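You operate a simulated robot arm through the tools that you are given. There is no shell and no other tool. Be economical: measure what you need, move in short steps, check, and stop when the job is done.

Carry out the task below with a simulated two-armed robot. There is one attempt and no reset: what you move stays moved.

Task
Take the green-handled jug from the blue table and put it on the grey table. Take the blue vial on the blue table and put it away on the grey table. Put the squeeze bottle on the blue table away on the fourth shelf from the bottom. Take the orange scrub brush and leave it on the orange table. Turn the drum tilt knob to 6. Put the 12 mm sieve from the front ledge on the low wooden table and the 2 mm sieve on the blue table. The order is free. Set down upright: green-handled jug, blue vial, squeeze bottle.
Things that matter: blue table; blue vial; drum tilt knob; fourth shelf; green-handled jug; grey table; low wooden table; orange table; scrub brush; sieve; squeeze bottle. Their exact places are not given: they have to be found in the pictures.

Only the result counts: the job must be done as asked and must still hold three seconds after the hand-in. Knocking over, shifting, dropping, spilling or breaking anything else fails it.

Robot
Two 7-joint arms with two-finger grippers on one trunk, on a base that drives. Base frame: it is fixed to the floor where the robot stands at the start and does not move with it; the origin is under the middle of the robot, x ahead of it, y to its left, z up; the surface under the hand at the start is at about z = 720. Readings come in mm, rad, newtons and seconds.
The left shoulder is at the start at [60, 178, 1018], the right one opposite. With the tool pointing down near the work surface each hand reaches from about 240 to 660 mm from the robot's upright axis, wherever it stands, measured 20 degrees to its own side. Places, roughly: blue table [600, -300, 700]; blue vial (4x4x6 cm) [300, -200, 700]; drum tilt knob [2400, 700, 800]; fourth shelf [-5400, -2100, 1300]; green-handled jug [500, -250, 750]; grey table [-3400, 1300, 700]; low wooden table [-1400, 600, 400]; orange table [-1400, -600, 700]; sieve [500, 1500, 500]; squeeze bottle (6x5x12 cm) [700, -600, 800]. Payload 1.96 kg a hand.
The tool frame of a hand sits at the grasp point between the pads (the TCP): z along the fingers, y along the line on which they close. The tips reach 20 mm beyond it. Largest opening 72 mm; the body of the gripper starts 38 mm behind the TCP.
Orientation is that of the tool frame in the base frame, as [roll, pitch, yaw] about the fixed x, y, z axes, in that order (R = Rz(yaw) Ry(pitch) Rx(roll)). With the fingers straight down and closing along the base's y, the tool's x points along the base's -x, its y along +y and its z along -z.

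Tools
- The arms move only by the tool apply_moves. It takes "left_increments", "right_increments" or both (then of equal length, played together; a hand with none holds still); each is a list of rows, each a list of 7 numbers: the finger opening in m, from 0 to 0.072, then the shift along the tool's x, y, z in m, then the turn, a rotation vector about the tool's x, y, z in rad. In form: [[grip, dx, dy, dz, rx, ry, rz], ...]. A call has 1 to 10 rows; each row shifts and turns the commanded pose from where the row before left it, along the tool's axes as they then stand. Rows are played at 5 a second. More than 50 mm and 0.15 rad between two rows, or a gripper value outside its range, and nothing of the call is played. Where a pose cannot be reached the arm comes as near as it can. A force on the tool above 40 N (or 10 N above the force at the start of the call, whichever is more), or a blocked arm, ends the call early, and 0.2 s more pass. Each finger travels about 153 mm/s and halts on what it meets, pressing with about 38 N; the grip force reading is that of the motor and also rises with nothing between the fingers. The clock runs only during rows and for 0.2 s after the last one: add rows that do not move to give the fingers time. The reply holds the time, the measured pose of the TCP, the force on the tool along the base axes, the opening and the grip force, in the units named above and with some noise, with the torque about the TCP (base axes, N m) and any sound that the robot's microphone picked up, and new pictures: "show" is both (left out), scene, wrist or none (wrist: the cameras of the hands that moved).
- Cameras (640 x 400 px; columns grow to the right, rows downward): "scene" is now at [5.6, -13.6, 1569.4]; the picture's right is [-0.28, -0.96, -0.00], its down [-0.81, 0.24, -0.54] and it looks along [0.52, -0.15, -0.84] (base axes); focal length 253 px, centre (320, 200). "left" rides on the left gripper at [71, -19, -82] in its tool frame; the picture's right is [0.26, 0.97, 0.00], its down [-0.67, 0.18, -0.72] and it looks along [-0.69, 0.19, 0.70] (tool axes); focal length 280 px, centre (320, 200). "right" rides on the right gripper at [71, 19, -82] in its tool frame; the picture's right is [-0.26, 0.97, 0.00], its down [-0.67, -0.18, -0.72] and it looks along [-0.69, -0.19, 0.70] (tool axes); focal length 280 px, centre (320, 200).
- slide_trunk(by): slides the trunk up (or, below 0, down) by that many mm; the arms and the scene camera ride with it, the base frame stays. It gives what a move gives, with no picture.
- drive_base(legs): drives the robot by 1 to 6 legs, each [ahead, left, turn to the left] in mm, mm and rad, along the robot's own axes; the way and the turn of a leg run together, so that a leg with both is an arc; at most 1500 mm and 3.142 rad a leg. The arms and the cameras ride along, it lands a little off, and it stops where it bumps. It gives what a move gives, and a new picture of the scene camera.
- turn_head(pan, tilt): turns the head with the scene camera to pan (to the left, within 1.501 rad either way) and tilt (down, from -0.506 to 1.204), counted from straight ahead of the robot. It gives what a move gives, and a new picture of the scene camera.
- locate(camera, pixels): for up to 12 pixels [column, row] of the newest picture of that camera ("zoom" is the newest enlarged one), the place [x, y, z] in the base frame of the surface seen there, good to about 3 mm, but the place of the scene camera against the robot may be out by one fixed shift of up to 18 mm in any direction. No time passes.
- close_up(camera, box): a new picture of the part [left, top, right, bottom] of that camera's present view, enlarged. No time passes.
- sign_off(): hands the job in; it is judged then, once.

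Keep the steps short. Do not move on a guess: measure, check each grasp and each placing, and mend mistakes. In all there are 131 turns and 260 pictures (those below and enlarged ones count). Leave the grippers open and the arms clear of the work at the hand-in unless told otherwise, and finish with a single line.

The tools are called after "Request:" as a command line: name --argument value ..., lists and objects as JSON in quotes. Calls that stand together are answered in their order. apply_moves: Moves the arms, as the interface text tells. Its arguments: {"type":"object","properties":{"left_increments":{"type":"array"},"right_increments":{"type":"array"},"show":{"type":"string","enum":["both","scene","wrist","none"]}},"required":[]} The other tools are called the same way: slide_trunk (by) slides the trunk up or down; drive_base (legs) drives the base; turn_head (pan, tilt) turns the head that bears the scene camera; locate (camera, pixels) gives the place of the surface under pixels of a picture; close_up (camera, box) takes an enlarged picture of a part of a camera's view; sign_off () hands the job in.

At the start:

```text
time_s: 0.0
left_tcp_pos: [436.4, -70.2, 982.5]
left_ee_rot: [-3.141, 0.001, -3.139]
left_wrist_force: [0.5, -0.2, -0.2]
left_wrist_torque: [-0.03, 0.0, 0.0]
left_opening: 72.2
left_grip_force: 0.0
right_tcp_pos: [283.7, -360.8, 958.4]
right_ee_rot: [-3.14, 0.0, 3.14]
right_wrist_force: [-0.1, 0.0, 0.3]
right_wrist_torque: [-0.02, 0.02, -0.06]
right_opening: 71.8
right_grip_force: 0.0
trunk travel left (down, up): [-664.0, 326.0]
robot x, y, heading: [2.7, -0.1, 0.002]
head pan, tilt: [-0.284, 0.997]
```

scene: 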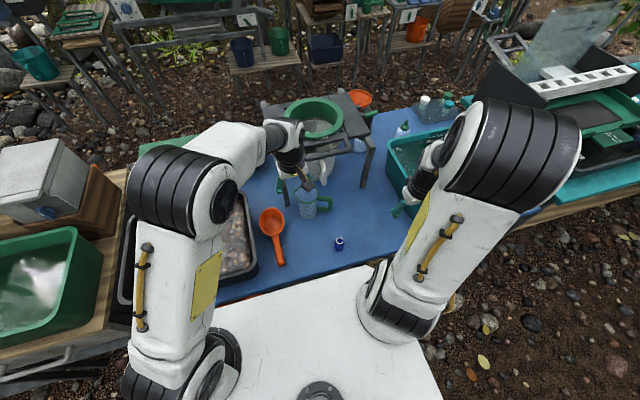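
right: 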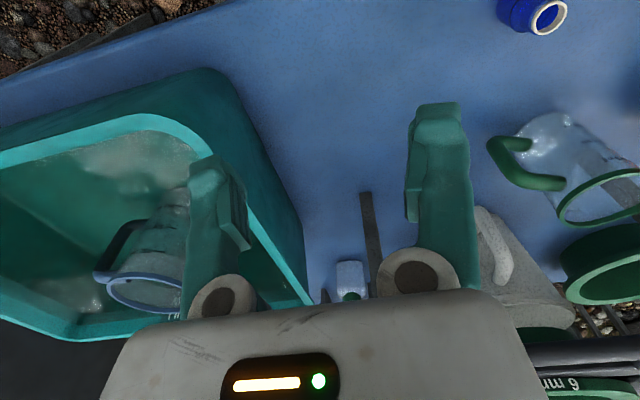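
left: 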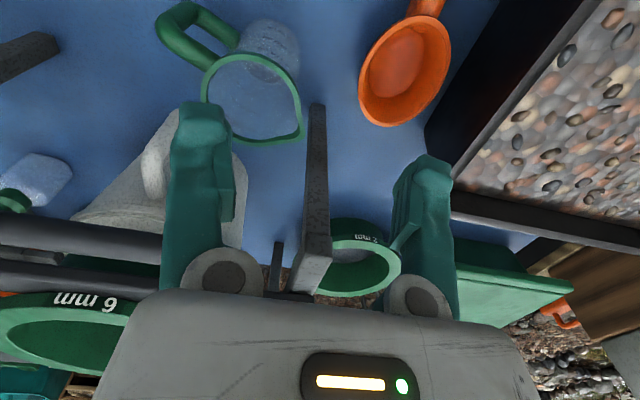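

I see the blue table with the jug near (310,205), a blue vial at (339,243), and several sieves. First I'll look around and measure places in the present picture.

Request:
locate --camera "scene" --pixels '[[339, 238], [339, 250], [305, 205], [326, 203], [308, 188], [360, 250], [402, 130], [424, 103], [448, 105], [270, 225], [316, 105], [340, 270]]'

Request:
close_up --camera "scene" --box '[240, 60, 480, 260]'

Request:
turn_head --pan 0.6 --tilt 0.5

Request:
turn_head --pan -0.5 --tilt 0.5

Request:
turn_head --pan 1.5 --tilt 0.5

Request:
turn_head --pan -1.5 --tilt 0.5

```text
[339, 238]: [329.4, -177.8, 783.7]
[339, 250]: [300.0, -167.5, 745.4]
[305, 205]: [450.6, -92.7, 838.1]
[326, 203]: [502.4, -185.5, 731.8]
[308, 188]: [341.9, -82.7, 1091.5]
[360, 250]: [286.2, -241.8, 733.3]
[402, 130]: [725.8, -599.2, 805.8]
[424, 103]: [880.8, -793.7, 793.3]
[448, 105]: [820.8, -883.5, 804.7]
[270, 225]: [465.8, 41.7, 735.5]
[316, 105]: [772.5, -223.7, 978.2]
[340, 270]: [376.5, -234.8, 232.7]
```

```text
2.00 times, centred on (360, 160) of scene
```

zoom: 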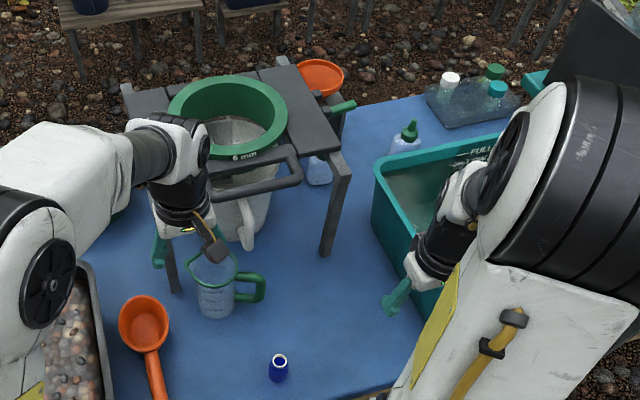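

```text
time_s: 1.2
left_tcp_pos: [437.3, -68.9, 983.9]
left_ee_rot: [3.14, -0.001, -3.141]
left_wrist_force: [-0.4, 0.3, 0.7]
left_wrist_torque: [0.01, 0.02, 0.0]
left_opening: 72.0
left_grip_force: 0.0
right_tcp_pos: [283.1, -361.1, 959.0]
right_ee_rot: [3.141, -0.001, -3.141]
right_wrist_force: [-0.3, -0.7, 0.1]
right_wrist_torque: [-0.01, 0.01, 0.0]
right_opening: 72.0
right_grip_force: 0.0
trunk travel left (down, up): [-664.0, 326.0]
robot x, y, heading: [0.7, 0.2, 0.005]
head pan, tilt: [0.6, 0.499]
```

scene: 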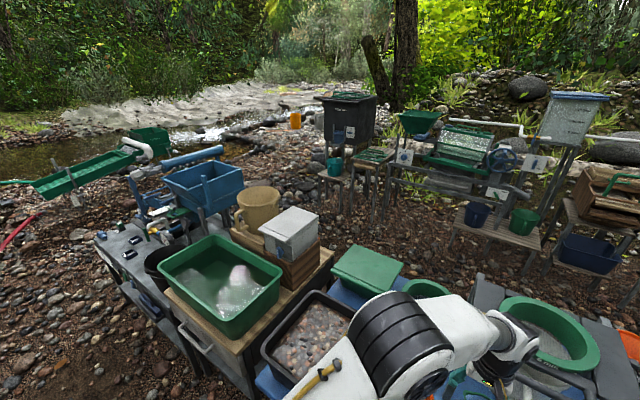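

```text
time_s: 2.5
left_tcp_pos: [434.8, -70.1, 982.2]
left_ee_rot: [3.141, 0.001, 3.141]
left_wrist_force: [0.0, -0.5, 0.5]
left_wrist_torque: [-0.01, -0.01, 0.02]
left_opening: 72.0
left_grip_force: 0.0
right_tcp_pos: [283.4, -361.3, 960.3]
right_ee_rot: [3.14, -0.001, -3.141]
right_wrist_force: [0.2, -0.3, 0.9]
right_wrist_torque: [0.0, 0.04, 0.0]
right_opening: 72.0
right_grip_force: 0.0
trunk travel left (down, up): [-664.0, 326.0]
robot x, y, heading: [2.8, 1.0, 0.002]
head pan, tilt: [-0.499, 0.499]
```

scene: 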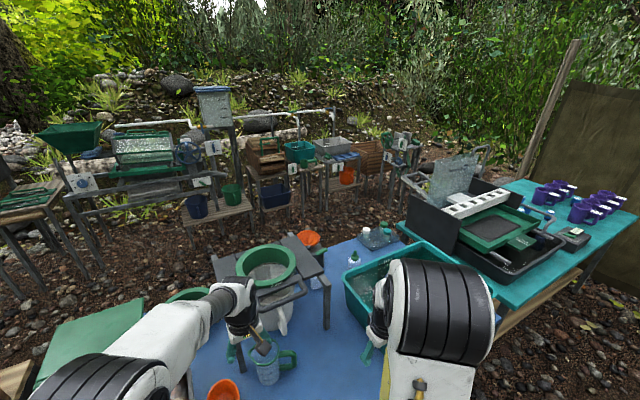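

```text
time_s: 4.5
left_tcp_pos: [435.7, -70.2, 982.6]
left_ee_rot: [3.141, 0.002, 3.142]
left_wrist_force: [-0.2, -0.6, 0.1]
left_wrist_torque: [0.0, -0.03, 0.01]
left_opening: 72.1
left_grip_force: 0.0
right_tcp_pos: [284.6, -361.7, 958.9]
right_ee_rot: [-3.141, 0.001, 3.141]
right_wrist_force: [-0.1, -0.1, -0.1]
right_wrist_torque: [-0.01, -0.01, -0.02]
right_opening: 72.2
right_grip_force: 0.1
trunk travel left (down, up): [-664.0, 326.0]
robot x, y, heading: [-0.9, 1.0, -0.003]
head pan, tilt: [1.499, 0.499]
```

scene: 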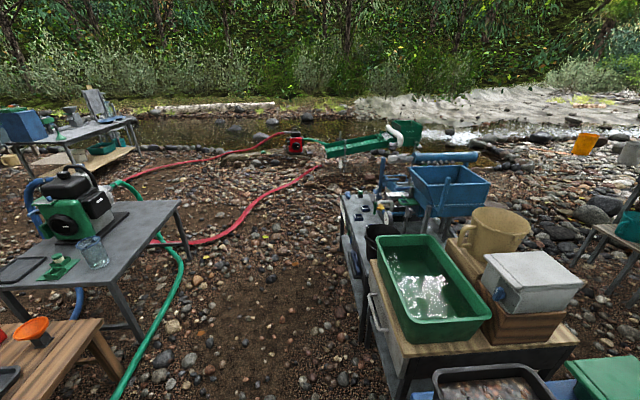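

```text
time_s: 7.0
left_tcp_pos: [435.7, -69.1, 981.9]
left_ee_rot: [3.141, 0.0, 3.141]
left_wrist_force: [0.0, 0.7, -0.8]
left_wrist_torque: [-0.02, 0.01, -0.02]
left_opening: 72.0
left_grip_force: 0.1
right_tcp_pos: [284.2, -361.3, 959.5]
right_ee_rot: [-3.141, 0.001, -3.141]
right_wrist_force: [0.5, -0.1, -0.2]
right_wrist_torque: [-0.02, -0.06, 0.0]
right_opening: 71.9
right_grip_force: 0.1
trunk travel left (down, up): [-664.0, 326.0]
robot x, y, heading: [1.7, -4.6, 0.0]
head pan, tilt: [-1.499, 0.499]
```

scene: 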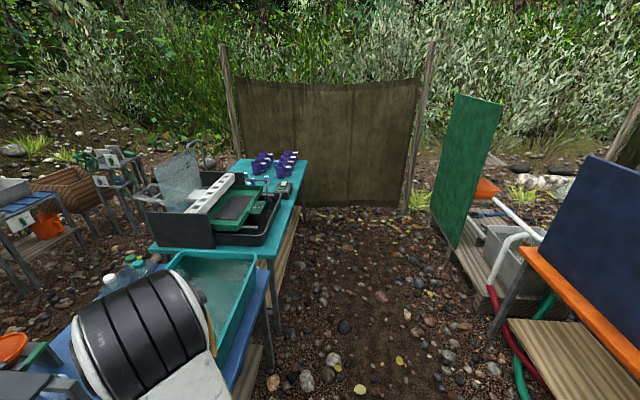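

Arms obscure part of the blue table. I'll enlarge the wrist pictures and measure the jug and vial there.

Request:
close_up --camera "left" --box '[120, 0, 480, 225]'

Request:
locate --camera "left" --pixels '[[252, 57], [250, 139], [205, 97], [297, 97], [170, 40], [195, 20], [222, 45], [310, 40], [360, 240], [340, 270], [400, 265], [40, 180]]'

Request:
locate --camera "right" --pixels '[[548, 18], [537, 15], [560, 18], [515, 10], [350, 275], [500, 155], [545, 185], [520, 145], [150, 290], [400, 70], [300, 290], [350, 295]]'

Request:
turn_head --pan 0.3 --tilt 1.0

Request:
turn_head --pan 0.95 --tilt 0.75

```text
1.78 times, centred on (300, 112) of left
```

zoom: 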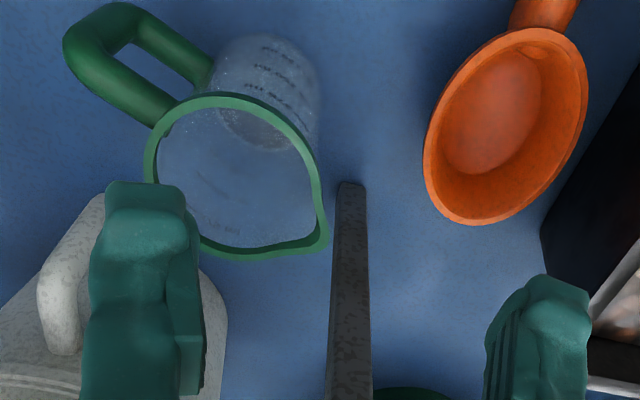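

```text
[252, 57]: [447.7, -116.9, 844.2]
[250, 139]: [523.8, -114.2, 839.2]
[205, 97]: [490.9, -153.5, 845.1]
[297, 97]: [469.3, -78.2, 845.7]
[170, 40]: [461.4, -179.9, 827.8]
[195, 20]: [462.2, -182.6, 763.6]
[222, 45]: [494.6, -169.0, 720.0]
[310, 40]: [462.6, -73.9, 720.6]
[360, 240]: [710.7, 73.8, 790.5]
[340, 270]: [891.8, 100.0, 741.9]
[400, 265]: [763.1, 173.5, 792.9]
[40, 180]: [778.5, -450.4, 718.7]
```

```text
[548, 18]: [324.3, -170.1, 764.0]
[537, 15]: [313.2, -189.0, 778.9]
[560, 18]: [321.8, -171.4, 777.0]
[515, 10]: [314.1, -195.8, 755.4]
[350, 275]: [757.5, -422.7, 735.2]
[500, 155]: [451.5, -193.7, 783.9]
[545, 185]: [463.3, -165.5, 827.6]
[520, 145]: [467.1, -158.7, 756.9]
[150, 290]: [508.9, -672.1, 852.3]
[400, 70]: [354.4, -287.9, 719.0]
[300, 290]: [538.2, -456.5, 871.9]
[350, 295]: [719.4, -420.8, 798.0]
```

```text
time_s: 8.8
left_tcp_pos: [435.2, -70.8, 983.4]
left_ee_rot: [-3.142, 0.001, -3.141]
left_wrist_force: [0.1, 0.4, 0.1]
left_wrist_torque: [0.0, 0.0, -0.02]
left_opening: 72.1
left_grip_force: 0.2
right_tcp_pos: [283.3, -361.0, 960.4]
right_ee_rot: [-3.141, 0.0, -3.141]
right_wrist_force: [-0.2, 0.2, -0.5]
right_wrist_torque: [0.04, 0.01, -0.01]
right_opening: 72.1
right_grip_force: 0.1
trunk travel left (down, up): [-664.0, 326.0]
robot x, y, heading: [-1.3, -1.5, -0.003]
head pan, tilt: [0.3, 1.0]
```

scene: 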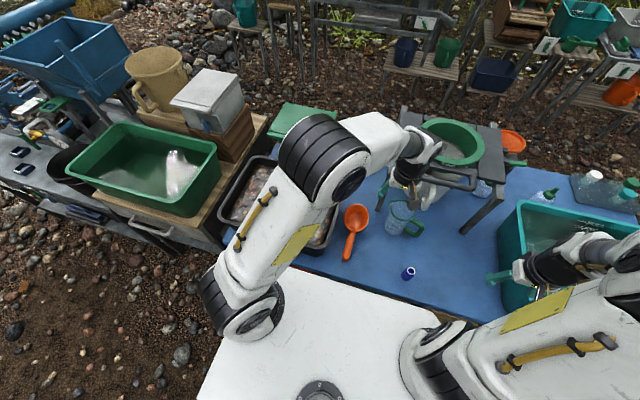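

```text
time_s: 9.9
left_tcp_pos: [435.6, -70.5, 982.7]
left_ee_rot: [3.141, 0.0, 3.141]
left_wrist_force: [0.4, -0.4, -0.5]
left_wrist_torque: [-0.03, 0.02, 0.01]
left_opening: 72.0
left_grip_force: 0.0
right_tcp_pos: [283.6, -359.8, 959.8]
right_ee_rot: [-3.141, 0.001, -3.141]
right_wrist_force: [-0.8, -0.2, -0.2]
right_wrist_torque: [0.0, 0.01, 0.02]
right_opening: 71.8
right_grip_force: 0.1
trunk travel left (down, up): [-664.0, 326.0]
robot x, y, heading: [-0.0, -0.8, -0.001]
head pan, tilt: [0.949, 0.75]
```

scene: 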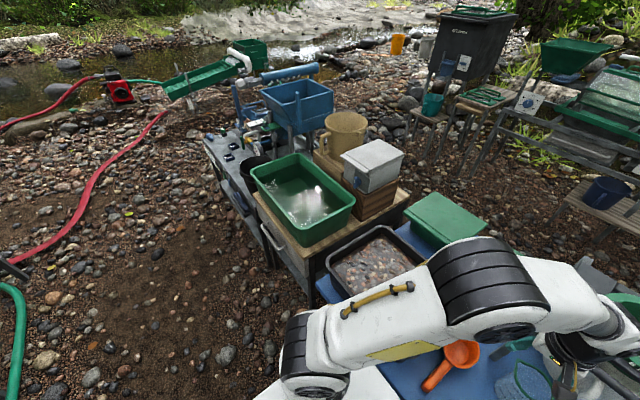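

Table top reads z≈720. The jug's rim is centred near (480,-116,845), the vial near (315,-182). I'll measure the stand leg beside the jug before going down for the rim.

Request:
locate --camera "left" --pixels '[[318, 110], [318, 150], [316, 200], [312, 250], [310, 280], [100, 225], [60, 262], [90, 200], [235, 160], [240, 90], [270, 40], [280, 265]]'

```text
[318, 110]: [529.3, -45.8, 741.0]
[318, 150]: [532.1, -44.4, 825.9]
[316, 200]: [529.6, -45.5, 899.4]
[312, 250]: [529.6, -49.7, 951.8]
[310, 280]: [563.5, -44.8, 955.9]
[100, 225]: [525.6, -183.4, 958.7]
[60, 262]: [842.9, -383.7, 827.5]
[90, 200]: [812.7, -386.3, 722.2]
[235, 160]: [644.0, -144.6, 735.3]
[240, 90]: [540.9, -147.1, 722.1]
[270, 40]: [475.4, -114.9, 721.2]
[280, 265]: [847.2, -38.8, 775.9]
```

The stand leg stands at (529,-45). I'll take the vial with the right hand first: shift over it and lower to about 860.

Request:
apply_moves --right_increments '[[0.06, -0.008, 0.045, 0, 0, 0, 0], [0.06, -0.008, 0.045, 0.01, 0, 0, 0], [0.06, -0.008, 0.045, 0.03, 0, 0, 0], [0.06, -0.008, 0.045, 0.03, 0, 0, 0], [0.06, 0, 0, 0.03, 0, 0, 0], [0.06, 0, 0, 0, 0, 0, 0]]' --show "wrist"

```text
refused: row 3 steps farther than a row can; nothing moved
```

The step was too long in one row; I'll split it smaller.

Request:
apply_moves --right_increments '[[0.06, -0.008, 0.045, 0, 0, 0, 0], [0.06, -0.008, 0.045, 0, 0, 0, 0], [0.06, -0.008, 0.045, 0.01, 0, 0, 0], [0.06, -0.008, 0.042, 0.01, 0, 0, 0], [0.06, 0, 0, 0.04, 0, 0, 0], [0.06, 0, 0, 0.04, 0, 0, 0], [0.06, 0, 0, 0, 0, 0, 0]]' --show "wrist"

```text
time_s: 11.5
left_tcp_pos: [434.1, -68.9, 984.2]
left_ee_rot: [-3.141, 0.001, 3.141]
left_wrist_force: [0.1, -0.9, -0.3]
left_wrist_torque: [-0.02, 0.0, 0.03]
left_opening: 71.9
left_grip_force: 0.1
right_tcp_pos: [314.1, -183.1, 859.4]
right_ee_rot: [3.141, 0.002, -3.142]
right_wrist_force: [-0.9, -0.3, -0.2]
right_wrist_torque: [-0.03, -0.01, 0.0]
right_opening: 60.3
right_grip_force: 0.0
trunk travel left (down, up): [-664.0, 326.0]
robot x, y, heading: [-3.8, -3.2, -0.002]
head pan, tilt: [0.949, 0.75]
```

right: 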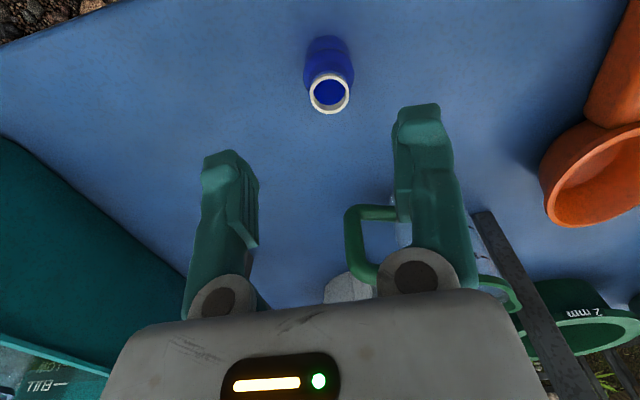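

The vial is at (330,90). Measuring its rim and body.

Request:
locate --camera "right" --pixels '[[312, 93], [348, 93], [330, 76], [330, 111], [306, 65], [353, 65], [330, 45]]'

```text
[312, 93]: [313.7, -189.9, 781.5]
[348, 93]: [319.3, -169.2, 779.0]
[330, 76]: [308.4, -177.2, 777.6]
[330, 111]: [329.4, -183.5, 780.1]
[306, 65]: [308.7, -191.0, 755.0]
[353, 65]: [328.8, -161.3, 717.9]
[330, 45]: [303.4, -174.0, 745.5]
```

Vial axis is about (318,-180), top 780. I'll go down to z≈753 and close.

Request:
apply_moves --right_increments '[[0.066, -0.004, 0.003, 0.03, 0, 0, 0], [0.066, 0, 0, 0.04, 0, 0, 0], [0.066, 0, 0, 0.036, 0, 0, 0], [0.066, 0, 0, 0, 0, 0, 0], [0.0, 0, 0, 0, 0, 0, 0], [0.0, 0, 0, 0, 0, 0, 0], [0.0, 0, 0, 0, 0, 0, 0]]' --show "wrist"

```text
time_s: 13.1
left_tcp_pos: [434.6, -69.1, 982.9]
left_ee_rot: [-3.14, 0.001, -3.14]
left_wrist_force: [0.3, -0.1, -0.3]
left_wrist_torque: [0.01, 0.03, 0.0]
left_opening: 72.0
left_grip_force: 0.0
right_tcp_pos: [319.4, -181.2, 752.7]
right_ee_rot: [-3.141, -0.001, 3.14]
right_wrist_force: [-0.2, 0.0, 0.0]
right_wrist_torque: [0.02, -0.05, 0.02]
right_opening: 31.3
right_grip_force: 37.8
trunk travel left (down, up): [-664.0, 326.0]
robot x, y, heading: [1.3, -1.0, -0.003]
head pan, tilt: [0.949, 0.75]
```

right: 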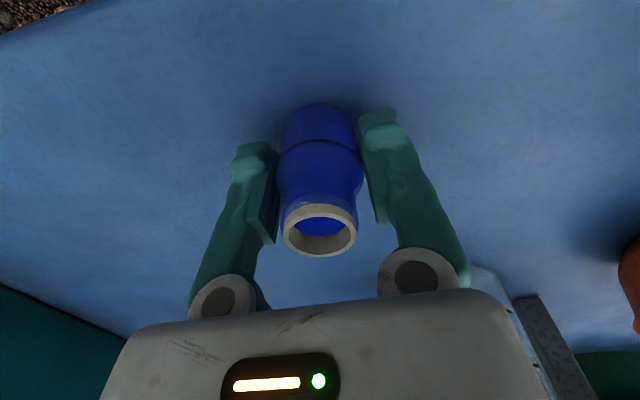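

The vial is held (opening 31 mm). Lifting and moving the right hand aside, while the left one turns about its axis for the jug's rim.

Request:
apply_moves --right_increments '[[0, 0, 0, -0.03, 0, 0, 0], [0, 0, 0, -0.04, 0, 0, 0], [0, 0, 0, -0.045, 0, 0, 0], [0, 0, 0, -0.045, 0, 0, 0], [0, 0, 0, -0.045, 0, 0, 0], [0, 0.004, -0.045, 0, 0, 0, 0], [0, 0.004, -0.045, 0, 0, 0, 0], [0, 0.004, -0.045, 0, 0, 0, 0], [0, 0.004, -0.045, 0, 0, 0, 0], [0, 0, 0, 0, 0, 0, 0]]' --left_increments '[[0.06, -0.009, -0.03, 0, 0, 0, 0], [0.06, 0, 0, 0, 0, 0, -0.142], [0.06, 0, 0, 0, 0, 0, -0.142], [0.06, 0, 0, 0, 0, 0, -0.142], [0.06, 0, 0, 0, 0, 0, -0.142], [0.06, 0, 0, 0, 0, 0, -0.142], [0.06, 0, 0, 0, 0, 0, -0.142], [0.06, 0, 0, 0, 0, 0, -0.142], [0.06, 0, 0, 0, 0, 0, -0.142], [0.06, 0, 0, 0.03, 0, 0, 0]]'

```text
time_s: 15.3
left_tcp_pos: [438.9, -78.9, 952.5]
left_ee_rot: [-3.141, 0.0, -2.002]
left_wrist_force: [-0.1, 0.4, -0.2]
left_wrist_torque: [-0.02, 0.02, -0.02]
left_opening: 60.2
left_grip_force: 0.0
left hand out of reach, approached as far as the arm can: row 1
right_tcp_pos: [303.1, -361.5, 959.9]
right_ee_rot: [3.141, 0.001, -3.141]
right_wrist_force: [1.1, 0.1, -0.5]
right_wrist_torque: [-0.04, -0.02, -0.01]
right_opening: 31.2
right_grip_force: 37.6
trunk travel left (down, up): [-664.0, 326.0]
robot x, y, heading: [-0.1, -1.4, -0.003]
head pan, tilt: [0.949, 0.75]
```

scene: 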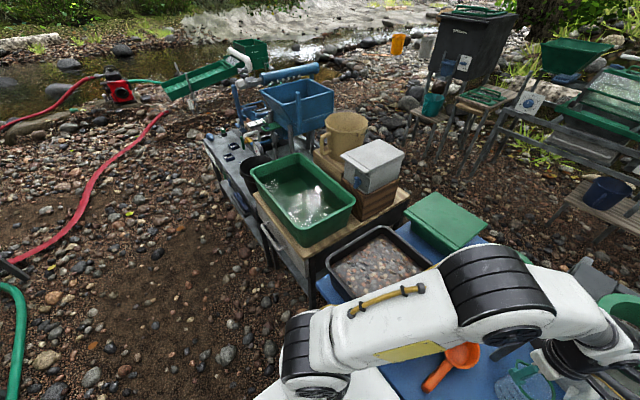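
right: 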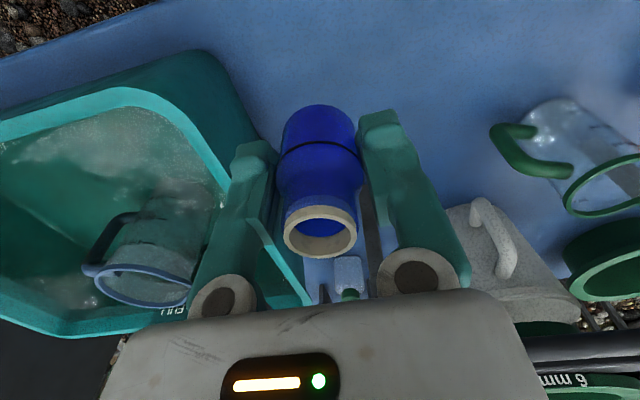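
left: 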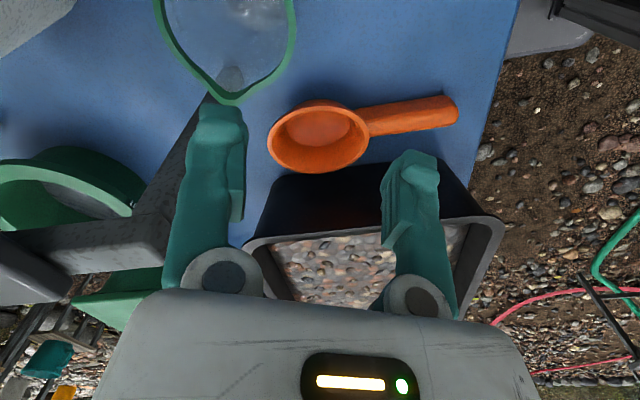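

The left hand can't reach that far across. I'll shift the base 90 mm to the right so the jug lies better for the left arm.

Request:
drive_base --legs '[[0, -90, 0]]'

Request:
close_up --camera "left" --box '[0, 0, 640, 400]'

```text
time_s: 16.4
left_tcp_pos: [439.3, -171.0, 952.7]
left_ee_rot: [3.141, 0.0, -2.005]
left_wrist_force: [-0.1, -0.1, 0.0]
left_wrist_torque: [0.02, 0.02, 0.0]
left_opening: 59.8
left_grip_force: 0.0
right_tcp_pos: [303.1, -453.1, 958.7]
right_ee_rot: [3.14, 0.0, -3.141]
right_wrist_force: [-0.6, 0.1, -1.1]
right_wrist_torque: [-0.02, -0.01, 0.0]
right_opening: 31.4
right_grip_force: 38.0
trunk travel left (down, up): [-664.0, 326.0]
robot x, y, heading: [-0.9, -90.9, -0.001]
head pan, tilt: [0.949, 0.75]
```

scene: 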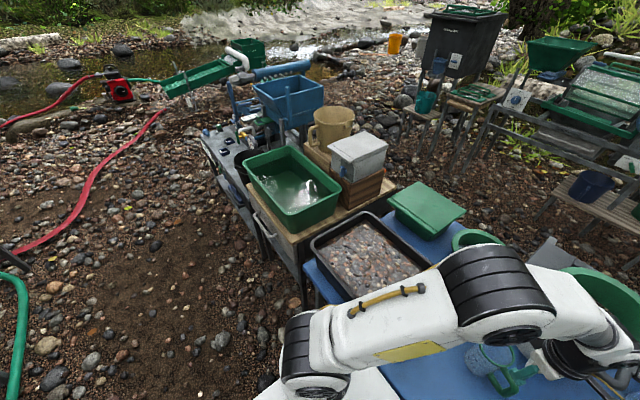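

```text
1.00 times, centred on (320, 200) of left (not enlarged: the box is as wide or as high as the picture)
```

zoom: 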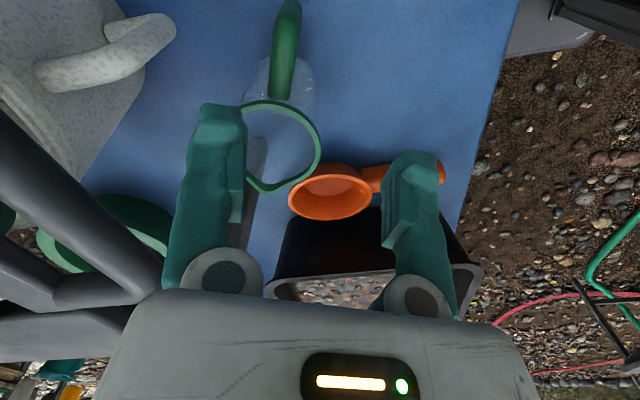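

Now the jug's rim shows at (283,145) with the handle towards the camera. Measuring rim and the stand bar.

Request:
locate --camera "zoom" --pixels '[[318, 145], [300, 110], [316, 165], [268, 190], [265, 101], [290, 60], [283, 15], [120, 250], [60, 180], [20, 130], [110, 60], [255, 125]]'

```text
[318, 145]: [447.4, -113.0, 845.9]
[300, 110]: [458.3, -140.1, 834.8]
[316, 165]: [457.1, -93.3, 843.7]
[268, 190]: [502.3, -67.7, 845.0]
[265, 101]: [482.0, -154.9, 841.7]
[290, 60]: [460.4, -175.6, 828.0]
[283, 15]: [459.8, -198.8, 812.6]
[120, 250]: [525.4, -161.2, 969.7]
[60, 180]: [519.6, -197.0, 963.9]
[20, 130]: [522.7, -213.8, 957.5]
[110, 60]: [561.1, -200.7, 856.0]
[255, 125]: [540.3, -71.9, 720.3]
```

Rim centre ≈ (484,-117), radius 37, handle towards -y. Moving the left hand over the wall point (449,-106) and down to about 870.

Request:
apply_moves --left_increments '[[0.06, -0.032, 0.009, 0, 0, 0, -0.06], [0.06, -0.031, 0.009, 0, 0, 0, 0], [0.06, 0, 0, 0.04, 0, 0, 0], [0.06, 0, 0, 0.04, 0, 0, 0], [0.06, 0, 0, 0, 0, 0, 0]]' --show "wrist"

```text
time_s: 17.6
left_tcp_pos: [447.0, -104.5, 872.5]
left_ee_rot: [-3.141, 0.001, -1.945]
left_wrist_force: [-0.6, 0.6, -0.2]
left_wrist_torque: [0.03, 0.0, -0.03]
left_opening: 60.1
left_grip_force: 0.1
right_tcp_pos: [301.8, -452.7, 958.6]
right_ee_rot: [3.141, 0.001, -3.141]
right_wrist_force: [0.4, -0.2, -0.4]
right_wrist_torque: [-0.01, -0.01, 0.02]
right_opening: 31.2
right_grip_force: 38.5
trunk travel left (down, up): [-664.0, 326.0]
robot x, y, heading: [-0.3, -96.5, 0.001]
head pan, tilt: [0.949, 0.75]
```

left: 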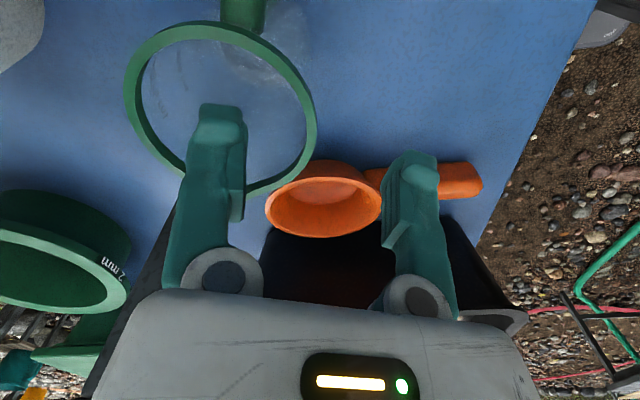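

The inner finger is over the jug's opening. Descending to z≈833 and closing on the rim.

Request:
apply_moves --left_increments '[[0.06, 0, 0, 0.02, 0, 0, 0], [0.06, 0, 0, 0.02, 0, 0, 0], [0.06, 0, 0, 0, 0, 0, 0], [0.0, 0, 0, 0, 0, 0, 0], [0.0, 0, 0, 0, 0, 0, 0], [0.0, 0, 0, 0, 0, 0, 0]]' --show "wrist"

```text
time_s: 19.0
left_tcp_pos: [447.3, -104.0, 832.0]
left_ee_rot: [3.14, 0.001, -1.945]
left_wrist_force: [0.3, 0.0, 0.4]
left_wrist_torque: [0.0, 0.0, 0.02]
left_opening: 6.0
left_grip_force: 32.4
right_tcp_pos: [303.5, -451.6, 958.8]
right_ee_rot: [-3.141, 0.0, -3.141]
right_wrist_force: [-0.8, -0.1, -1.0]
right_wrist_torque: [0.01, 0.0, -0.02]
right_opening: 31.3
right_grip_force: 38.4
trunk travel left (down, up): [-664.0, 326.0]
robot x, y, heading: [-1.6, -92.1, 0.0]
head pan, tilt: [0.949, 0.75]
```

left: 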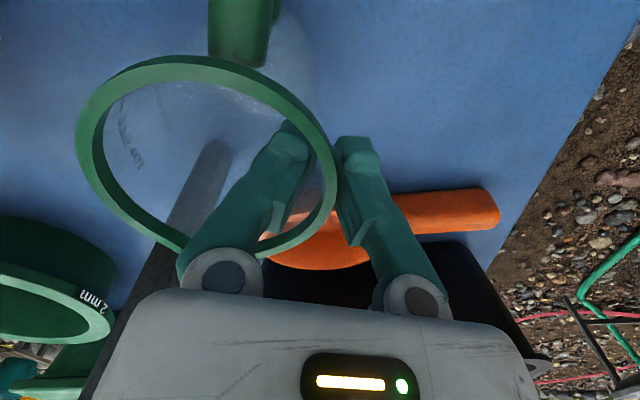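

The rim is gripped (6 mm). Lifting just 45 mm to stay below the stand bar, and checking.

Request:
apply_moves --left_increments '[[0.0, 0, 0, -0.015, 0, 0, 0], [0.0, 0, 0, -0.015, 0, 0, 0], [0.0, 0, 0, -0.015, 0, 0, 0], [0, 0, 0, 0, 0, 0, 0]]' --show "wrist"

```text
time_s: 20.0
left_tcp_pos: [447.3, -104.7, 877.8]
left_ee_rot: [3.141, 0.001, -1.945]
left_wrist_force: [0.0, -0.7, -0.7]
left_wrist_torque: [0.02, 0.03, 0.01]
left_opening: 6.1
left_grip_force: 32.7
right_tcp_pos: [302.2, -452.3, 959.1]
right_ee_rot: [-3.141, 0.0, -3.141]
right_wrist_force: [-0.4, -0.7, -1.1]
right_wrist_torque: [-0.01, -0.01, -0.04]
right_opening: 31.4
right_grip_force: 37.8
trunk travel left (down, up): [-664.0, 326.0]
robot x, y, heading: [-3.0, -91.3, 0.001]
head pan, tilt: [0.949, 0.75]
```

left: 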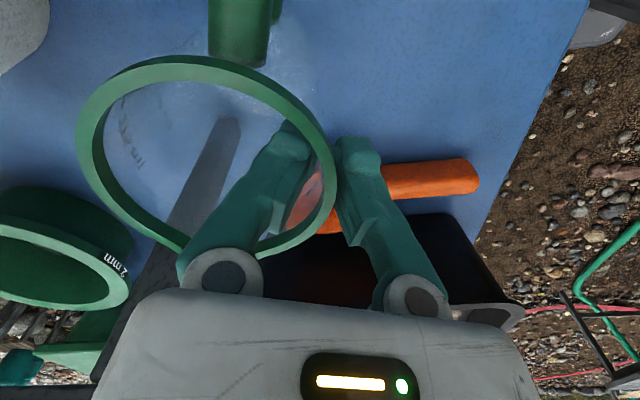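

Jug is held upright. Driving back 400 mm, then looking to both sides for the other tables.

Request:
drive_base --legs '[[-400, 0, 0]]'

Request:
turn_head --pan 0.1 --tilt 0.7

Request:
turn_head --pan 1.5 --tilt 0.6

Request:
turn_head --pan -1.5 --tilt 0.6

```text
time_s: 22.5
left_tcp_pos: [48.4, -104.4, 878.6]
left_ee_rot: [3.141, 0.0, -1.945]
left_wrist_force: [0.1, -0.5, -0.5]
left_wrist_torque: [0.03, -0.02, -0.01]
left_opening: 6.0
left_grip_force: 32.8
right_tcp_pos: [-97.7, -451.8, 958.2]
right_ee_rot: [3.14, 0.001, 3.141]
right_wrist_force: [0.7, 0.1, -0.5]
right_wrist_torque: [0.0, -0.03, 0.03]
right_opening: 31.5
right_grip_force: 37.7
trunk travel left (down, up): [-664.0, 326.0]
robot x, y, heading: [-397.4, -87.6, 0.007]
head pan, tilt: [0.949, 0.75]
```

scene: 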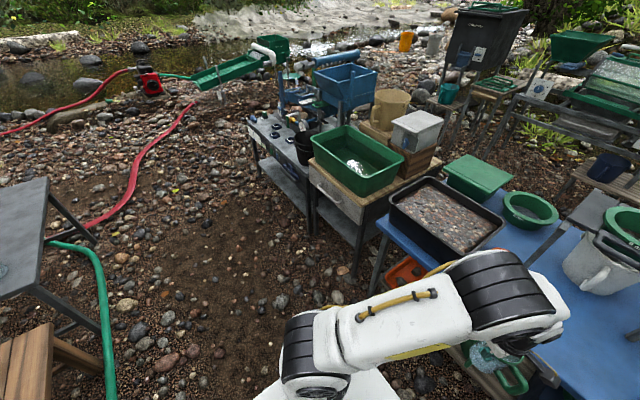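

```text
time_s: 23.6
left_tcp_pos: [49.1, -104.6, 878.1]
left_ee_rot: [3.14, 0.0, -1.944]
left_wrist_force: [-0.4, -0.8, -0.9]
left_wrist_torque: [0.01, 0.01, -0.01]
left_opening: 6.0
left_grip_force: 32.6
right_tcp_pos: [-96.7, -451.5, 958.6]
right_ee_rot: [-3.141, 0.001, -3.141]
right_wrist_force: [-0.3, -0.1, -0.4]
right_wrist_torque: [-0.02, 0.03, -0.02]
right_opening: 31.3
right_grip_force: 38.4
trunk travel left (down, up): [-664.0, 326.0]
robot x, y, heading: [-399.7, -89.1, -0.004]
head pan, tilt: [0.099, 0.7]
```

scene: 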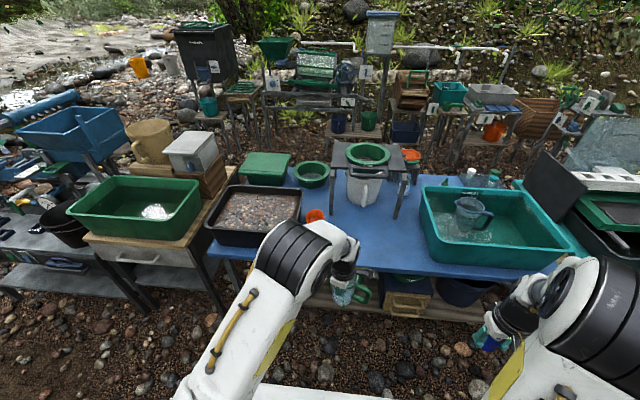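

```text
time_s: 25.2
left_tcp_pos: [48.2, -105.0, 878.8]
left_ee_rot: [3.141, 0.001, -1.946]
left_wrist_force: [-0.8, 0.3, -1.0]
left_wrist_torque: [0.04, -0.01, 0.02]
left_opening: 6.1
left_grip_force: 32.2
right_tcp_pos: [-96.4, -450.4, 959.2]
right_ee_rot: [-3.141, 0.001, -3.141]
right_wrist_force: [-0.3, -0.8, -0.5]
right_wrist_torque: [0.04, -0.01, -0.01]
right_opening: 31.7
right_grip_force: 37.4
trunk travel left (down, up): [-664.0, 326.0]
robot x, y, heading: [-394.7, -89.8, 0.002]
head pan, tilt: [1.499, 0.6]
```

scene: 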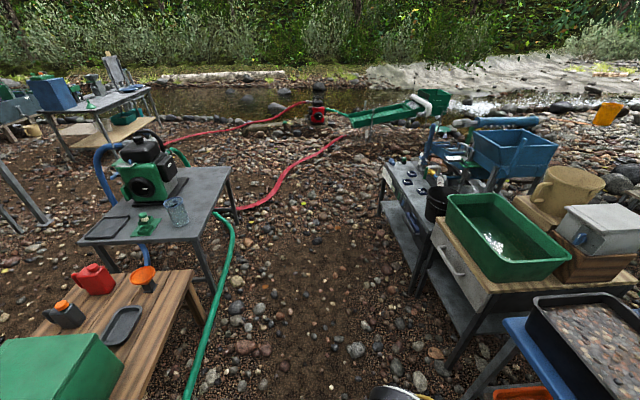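

```text
time_s: 27.8
left_tcp_pos: [49.2, -105.1, 878.3]
left_ee_rot: [3.142, 0.0, -1.943]
left_wrist_force: [0.3, 0.5, -0.3]
left_wrist_torque: [0.01, 0.03, 0.0]
left_opening: 5.8
left_grip_force: 31.9
right_tcp_pos: [-96.9, -451.4, 958.0]
right_ee_rot: [3.142, 0.002, -3.14]
right_wrist_force: [0.3, 0.0, -0.5]
right_wrist_torque: [-0.01, 0.0, -0.01]
right_opening: 31.6
right_grip_force: 37.9
trunk travel left (down, up): [-664.0, 326.0]
robot x, y, heading: [-397.6, -86.2, -0.001]
head pan, tilt: [-1.499, 0.6]
```

scene: 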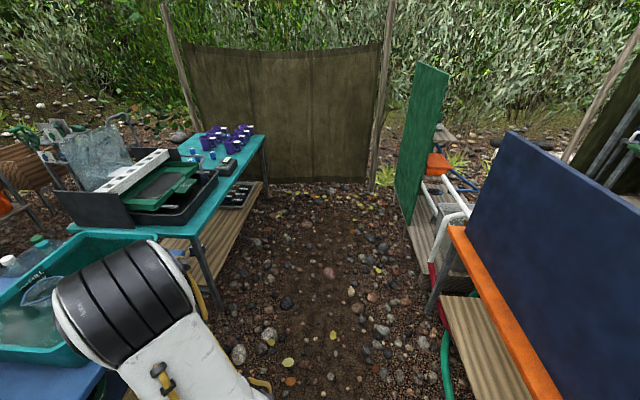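

Behind on the left I see a wooden low table, a pump table; on the right an orange table with a blue panel. I'll raise the trunk for clearance and turn round.

Request:
slide_trunk --by 150

Request:
turn_head --pan 0 --tilt 0.5

Request:
drive_base --legs '[[-100, 0, 0], [0, 0, 3.1]]'

```text
time_s: 29.5
left_tcp_pos: [48.7, -104.7, 1027.7]
left_ee_rot: [3.141, 0.001, -1.943]
left_wrist_force: [0.0, 0.4, -0.7]
left_wrist_torque: [0.02, 0.03, 0.01]
left_opening: 6.0
left_grip_force: 32.2
right_tcp_pos: [-96.0, -452.3, 1108.9]
right_ee_rot: [3.14, -0.001, 3.141]
right_wrist_force: [-0.2, -0.3, -0.6]
right_wrist_torque: [-0.01, 0.0, -0.02]
right_opening: 31.2
right_grip_force: 38.4
trunk travel left (down, up): [-814.0, 176.0]
robot x, y, heading: [-396.5, -90.6, -0.001]
head pan, tilt: [-1.499, 0.6]
```

```text
time_s: 31.1
left_tcp_pos: [48.1, -104.2, 1027.1]
left_ee_rot: [3.141, 0.0, -1.944]
left_wrist_force: [0.5, 1.3, -0.9]
left_wrist_torque: [-0.02, 0.01, -0.02]
left_opening: 6.3
left_grip_force: 32.1
right_tcp_pos: [-96.8, -452.0, 1108.9]
right_ee_rot: [-3.141, -0.001, -3.141]
right_wrist_force: [-0.1, -0.1, -0.5]
right_wrist_torque: [0.06, 0.0, -0.02]
right_opening: 31.3
right_grip_force: 38.0
trunk travel left (down, up): [-814.0, 176.0]
robot x, y, heading: [-399.5, -93.5, 0.001]
head pan, tilt: [0.0, 0.499]
```

scene: 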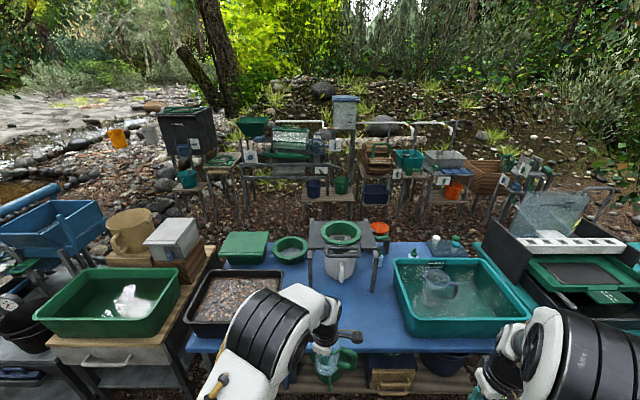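

```text
time_s: 39.5
left_tcp_pos: [-944.6, -46.7, 1027.9]
left_ee_rot: [3.141, 0.0, 1.134]
left_wrist_force: [-0.3, 0.0, -1.8]
left_wrist_torque: [0.0, -0.02, 0.0]
left_opening: 5.9
left_grip_force: 32.0
right_tcp_pos: [-777.1, 289.8, 1108.5]
right_ee_rot: [3.141, 0.0, -0.066]
right_wrist_force: [0.2, -0.8, -0.6]
right_wrist_torque: [0.0, -0.01, -0.01]
right_opening: 31.4
right_grip_force: 37.9
trunk travel left (down, up): [-814.0, 176.0]
robot x, y, heading: [-498.9, -87.3, 3.076]
head pan, tilt: [0.0, 0.499]
```

scene: 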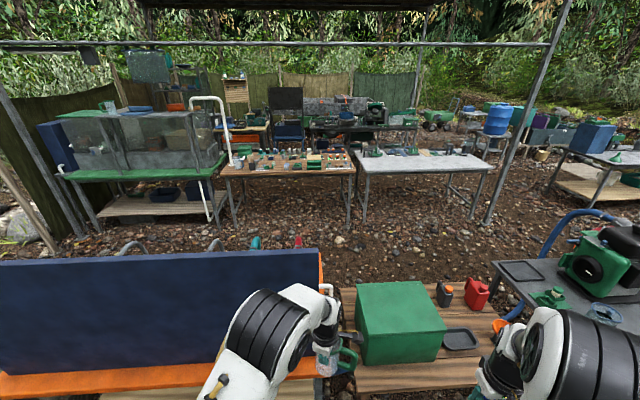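

Now facing the camp. I'll measure the far tables, the low wooden table and the orange table, and look enlarged.

Request:
locate --camera "scene" --pixels '[[385, 165], [440, 165], [340, 300], [345, 380], [500, 340], [330, 310], [100, 380], [290, 165], [240, 85], [315, 380], [600, 160], [375, 125]]'

Request:
close_up --camera "scene" --box '[210, 60, 530, 260]'

Request:
close_up --camera "scene" --box '[0, 60, 260, 222]'

Request:
turn_head --pan 0.3 --tilt 1.0

Request:
turn_head --pan -0.4 --tilt 1.0

```text
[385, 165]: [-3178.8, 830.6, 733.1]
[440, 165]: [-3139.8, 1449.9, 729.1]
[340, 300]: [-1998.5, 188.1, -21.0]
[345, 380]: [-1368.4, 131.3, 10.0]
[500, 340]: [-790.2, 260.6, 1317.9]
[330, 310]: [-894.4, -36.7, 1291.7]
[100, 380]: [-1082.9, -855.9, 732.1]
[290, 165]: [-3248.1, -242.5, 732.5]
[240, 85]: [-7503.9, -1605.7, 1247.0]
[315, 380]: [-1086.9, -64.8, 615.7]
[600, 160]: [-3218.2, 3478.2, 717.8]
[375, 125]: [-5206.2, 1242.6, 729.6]
```

```text
2.00 times, centred on (370, 160) of scene
```

zoom: 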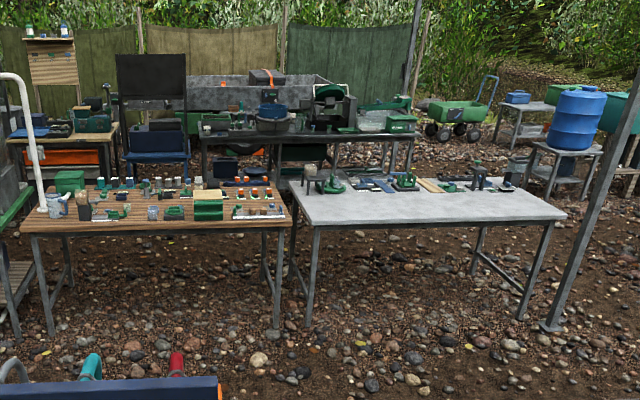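

```text
2.46 times, centred on (130, 141) of scene
```

zoom: 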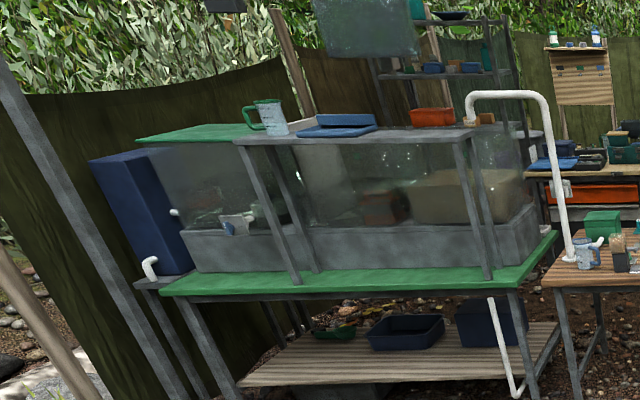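

```text
time_s: 40.4
left_tcp_pos: [-944.5, -46.9, 1028.4]
left_ee_rot: [-3.141, 0.0, 1.132]
left_wrist_force: [-0.2, -0.9, 0.1]
left_wrist_torque: [-0.03, 0.01, 0.0]
left_opening: 6.0
left_grip_force: 32.1
right_tcp_pos: [-778.0, 288.9, 1107.6]
right_ee_rot: [-3.14, 0.001, -0.064]
right_wrist_force: [0.0, -0.4, -0.8]
right_wrist_torque: [-0.02, -0.01, 0.0]
right_opening: 31.7
right_grip_force: 37.5
trunk travel left (down, up): [-814.0, 176.0]
robot x, y, heading: [-495.9, -90.4, 3.071]
head pan, tilt: [0.3, 1.0]
```

scene: 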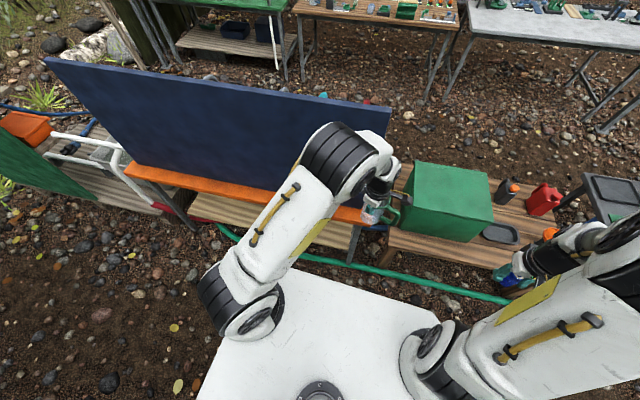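

```text
time_s: 41.5
left_tcp_pos: [-945.1, -47.1, 1028.0]
left_ee_rot: [-3.141, -0.001, 1.132]
left_wrist_force: [0.3, 0.0, -1.2]
left_wrist_torque: [0.0, 0.01, 0.0]
left_opening: 5.8
left_grip_force: 31.7
right_tcp_pos: [-777.5, 288.3, 1108.2]
right_ee_rot: [3.141, -0.001, -0.066]
right_wrist_force: [0.7, 0.2, -0.4]
right_wrist_torque: [-0.02, 0.01, 0.0]
right_opening: 31.4
right_grip_force: 37.8
trunk travel left (down, up): [-814.0, 176.0]
robot x, y, heading: [-502.5, -92.0, 3.074]
head pan, tilt: [-0.4, 1.0]
```

scene: 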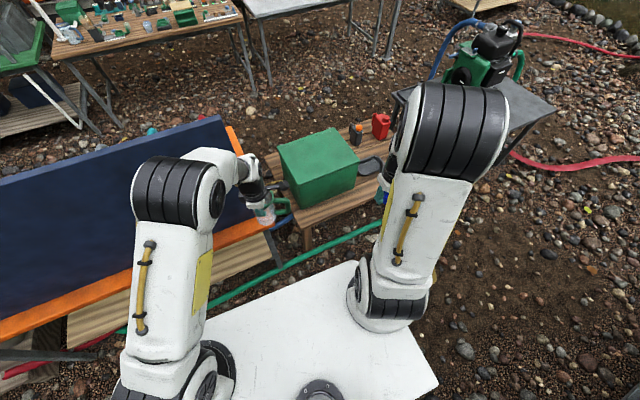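

I need the map of gaps. Measuring corners of the low table, pump table, orange table and my own deck in this picture.

Request:
locate --camera "scene" --pixels '[[272, 155], [288, 205], [300, 228], [272, 226], [230, 130], [558, 112], [515, 72], [375, 235], [436, 380], [357, 262], [100, 340], [365, 170]]'

Request:
turn_head --pan -0.8 --tilt 0.6

Request:
turn_head --pan 1.0 --tilt 0.6

```text
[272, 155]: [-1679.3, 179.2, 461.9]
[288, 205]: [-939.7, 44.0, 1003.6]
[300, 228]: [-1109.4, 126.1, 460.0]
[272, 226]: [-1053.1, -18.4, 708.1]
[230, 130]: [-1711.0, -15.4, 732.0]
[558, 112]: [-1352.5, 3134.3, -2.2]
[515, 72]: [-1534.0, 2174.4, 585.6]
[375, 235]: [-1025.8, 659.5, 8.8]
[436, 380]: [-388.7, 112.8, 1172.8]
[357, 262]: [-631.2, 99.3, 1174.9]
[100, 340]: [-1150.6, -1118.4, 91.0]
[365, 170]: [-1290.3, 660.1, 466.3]
```

```text
time_s: 42.3
left_tcp_pos: [-944.9, -47.4, 1027.8]
left_ee_rot: [-3.141, 0.0, 1.133]
left_wrist_force: [-0.2, 0.3, -1.2]
left_wrist_torque: [-0.02, 0.0, 0.01]
left_opening: 6.0
left_grip_force: 32.3
right_tcp_pos: [-778.5, 289.8, 1107.9]
right_ee_rot: [-3.142, 0.001, -0.063]
right_wrist_force: [0.3, 0.6, 0.1]
right_wrist_torque: [-0.01, -0.02, -0.01]
right_opening: 31.4
right_grip_force: 38.4
trunk travel left (down, up): [-814.0, 176.0]
robot x, y, heading: [-499.7, -92.0, 3.078]
head pan, tilt: [-0.799, 0.6]
```

scene: 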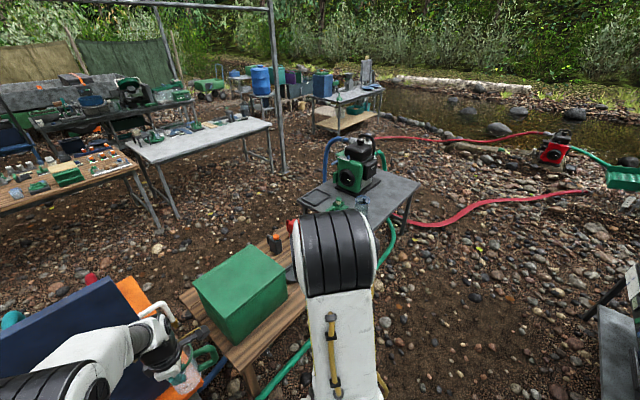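

```text
time_s: 44.1
left_tcp_pos: [-944.2, -46.2, 1027.4]
left_ee_rot: [3.141, 0.0, 1.133]
left_wrist_force: [-0.5, -0.2, -0.8]
left_wrist_torque: [-0.03, -0.01, 0.02]
left_opening: 6.0
left_grip_force: 31.5
right_tcp_pos: [-778.4, 289.5, 1108.0]
right_ee_rot: [3.141, 0.0, -0.065]
right_wrist_force: [-0.1, 0.4, -0.4]
right_wrist_torque: [0.0, 0.03, 0.0]
right_opening: 31.5
right_grip_force: 37.7
trunk travel left (down, up): [-814.0, 176.0]
robot x, y, heading: [-495.6, -91.2, 3.077]
head pan, tilt: [1.0, 0.6]
```

scene: 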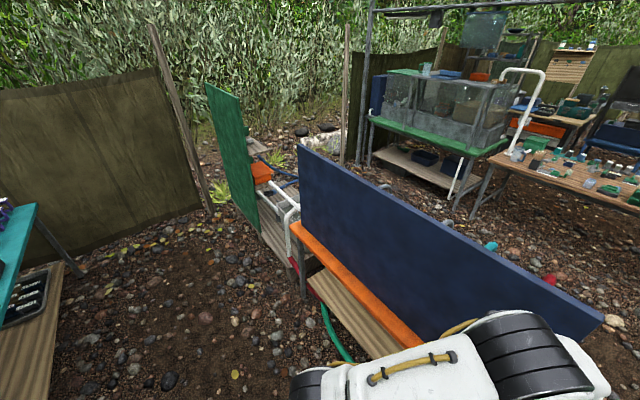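

Orange and low tables block straight ahead; I'll turn right to face along +y and look at the way around the pump table.

Request:
turn_head --pan 0.3 --tilt 0.7

Request:
drive_base --legs '[[0, 0, -1.5]]'

```text
time_s: 45.2
left_tcp_pos: [-944.4, -47.1, 1028.7]
left_ee_rot: [3.141, 0.0, 1.133]
left_wrist_force: [0.4, -0.1, -0.6]
left_wrist_torque: [-0.01, -0.03, -0.03]
left_opening: 5.9
left_grip_force: 32.0
right_tcp_pos: [-777.8, 290.9, 1108.5]
right_ee_rot: [-3.141, 0.0, -0.064]
right_wrist_force: [0.1, 0.6, -1.8]
right_wrist_torque: [0.0, -0.03, 0.02]
right_opening: 31.6
right_grip_force: 38.4
trunk travel left (down, up): [-814.0, 176.0]
robot x, y, heading: [-499.2, -88.7, 3.076]
head pan, tilt: [0.3, 0.7]
```

scene: 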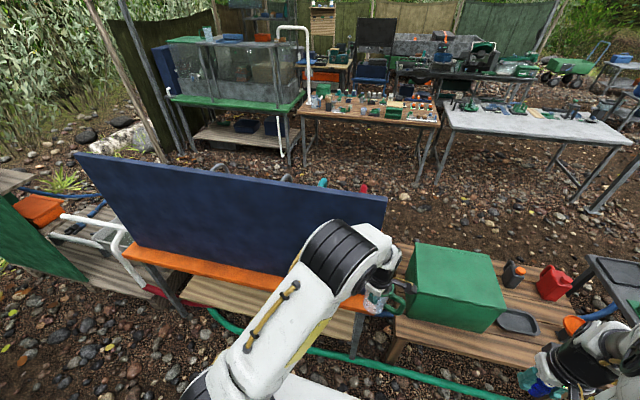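

```text
time_s: 49.2
left_tcp_pos: [-491.0, 357.7, 1027.3]
left_ee_rot: [3.141, 0.0, -0.357]
left_wrist_force: [-0.1, -0.2, -0.2]
left_wrist_torque: [-0.03, 0.02, -0.02]
left_opening: 6.0
left_grip_force: 31.7
right_tcp_pos: [-142.0, 219.1, 1108.9]
right_ee_rot: [-3.14, 0.0, -1.557]
right_wrist_force: [0.6, 0.3, 0.8]
right_wrist_torque: [0.01, 0.0, 0.01]
right_opening: 31.5
right_grip_force: 38.3
trunk travel left (down, up): [-814.0, 176.0]
robot x, y, heading: [-498.3, -91.1, 1.584]
head pan, tilt: [0.3, 0.7]
```

scene: 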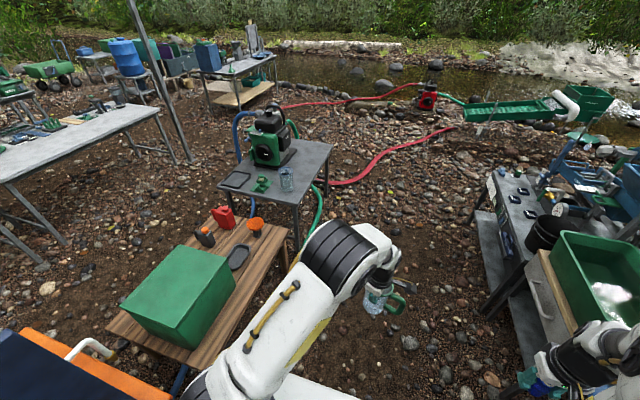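

The path to the right of the pump table crosses red hoses; I'll measure them and the tables.

Request:
locate --camera "scene" --pixels '[[340, 184], [380, 158], [430, 133], [455, 128], [350, 101], [295, 106], [332, 143], [298, 203], [290, 245], [285, 262], [470, 215], [510, 330]]'

Request:
close_up --camera "scene" --box '[200, 80, 520, 280]'

```text
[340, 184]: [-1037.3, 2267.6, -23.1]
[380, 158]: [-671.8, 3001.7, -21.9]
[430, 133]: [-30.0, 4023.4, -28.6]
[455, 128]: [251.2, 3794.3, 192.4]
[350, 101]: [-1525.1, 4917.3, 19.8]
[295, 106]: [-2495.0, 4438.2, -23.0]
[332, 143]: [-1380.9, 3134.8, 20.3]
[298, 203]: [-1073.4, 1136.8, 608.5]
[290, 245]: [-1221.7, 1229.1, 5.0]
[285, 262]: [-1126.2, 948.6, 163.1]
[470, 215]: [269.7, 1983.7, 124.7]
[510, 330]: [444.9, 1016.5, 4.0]
```

```text
2.00 times, centred on (360, 180) of scene
```

zoom: 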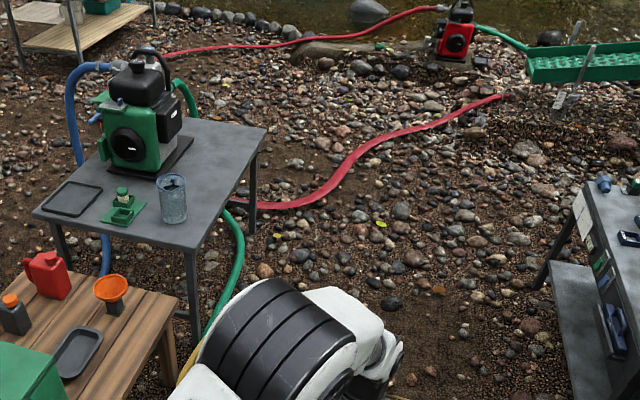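

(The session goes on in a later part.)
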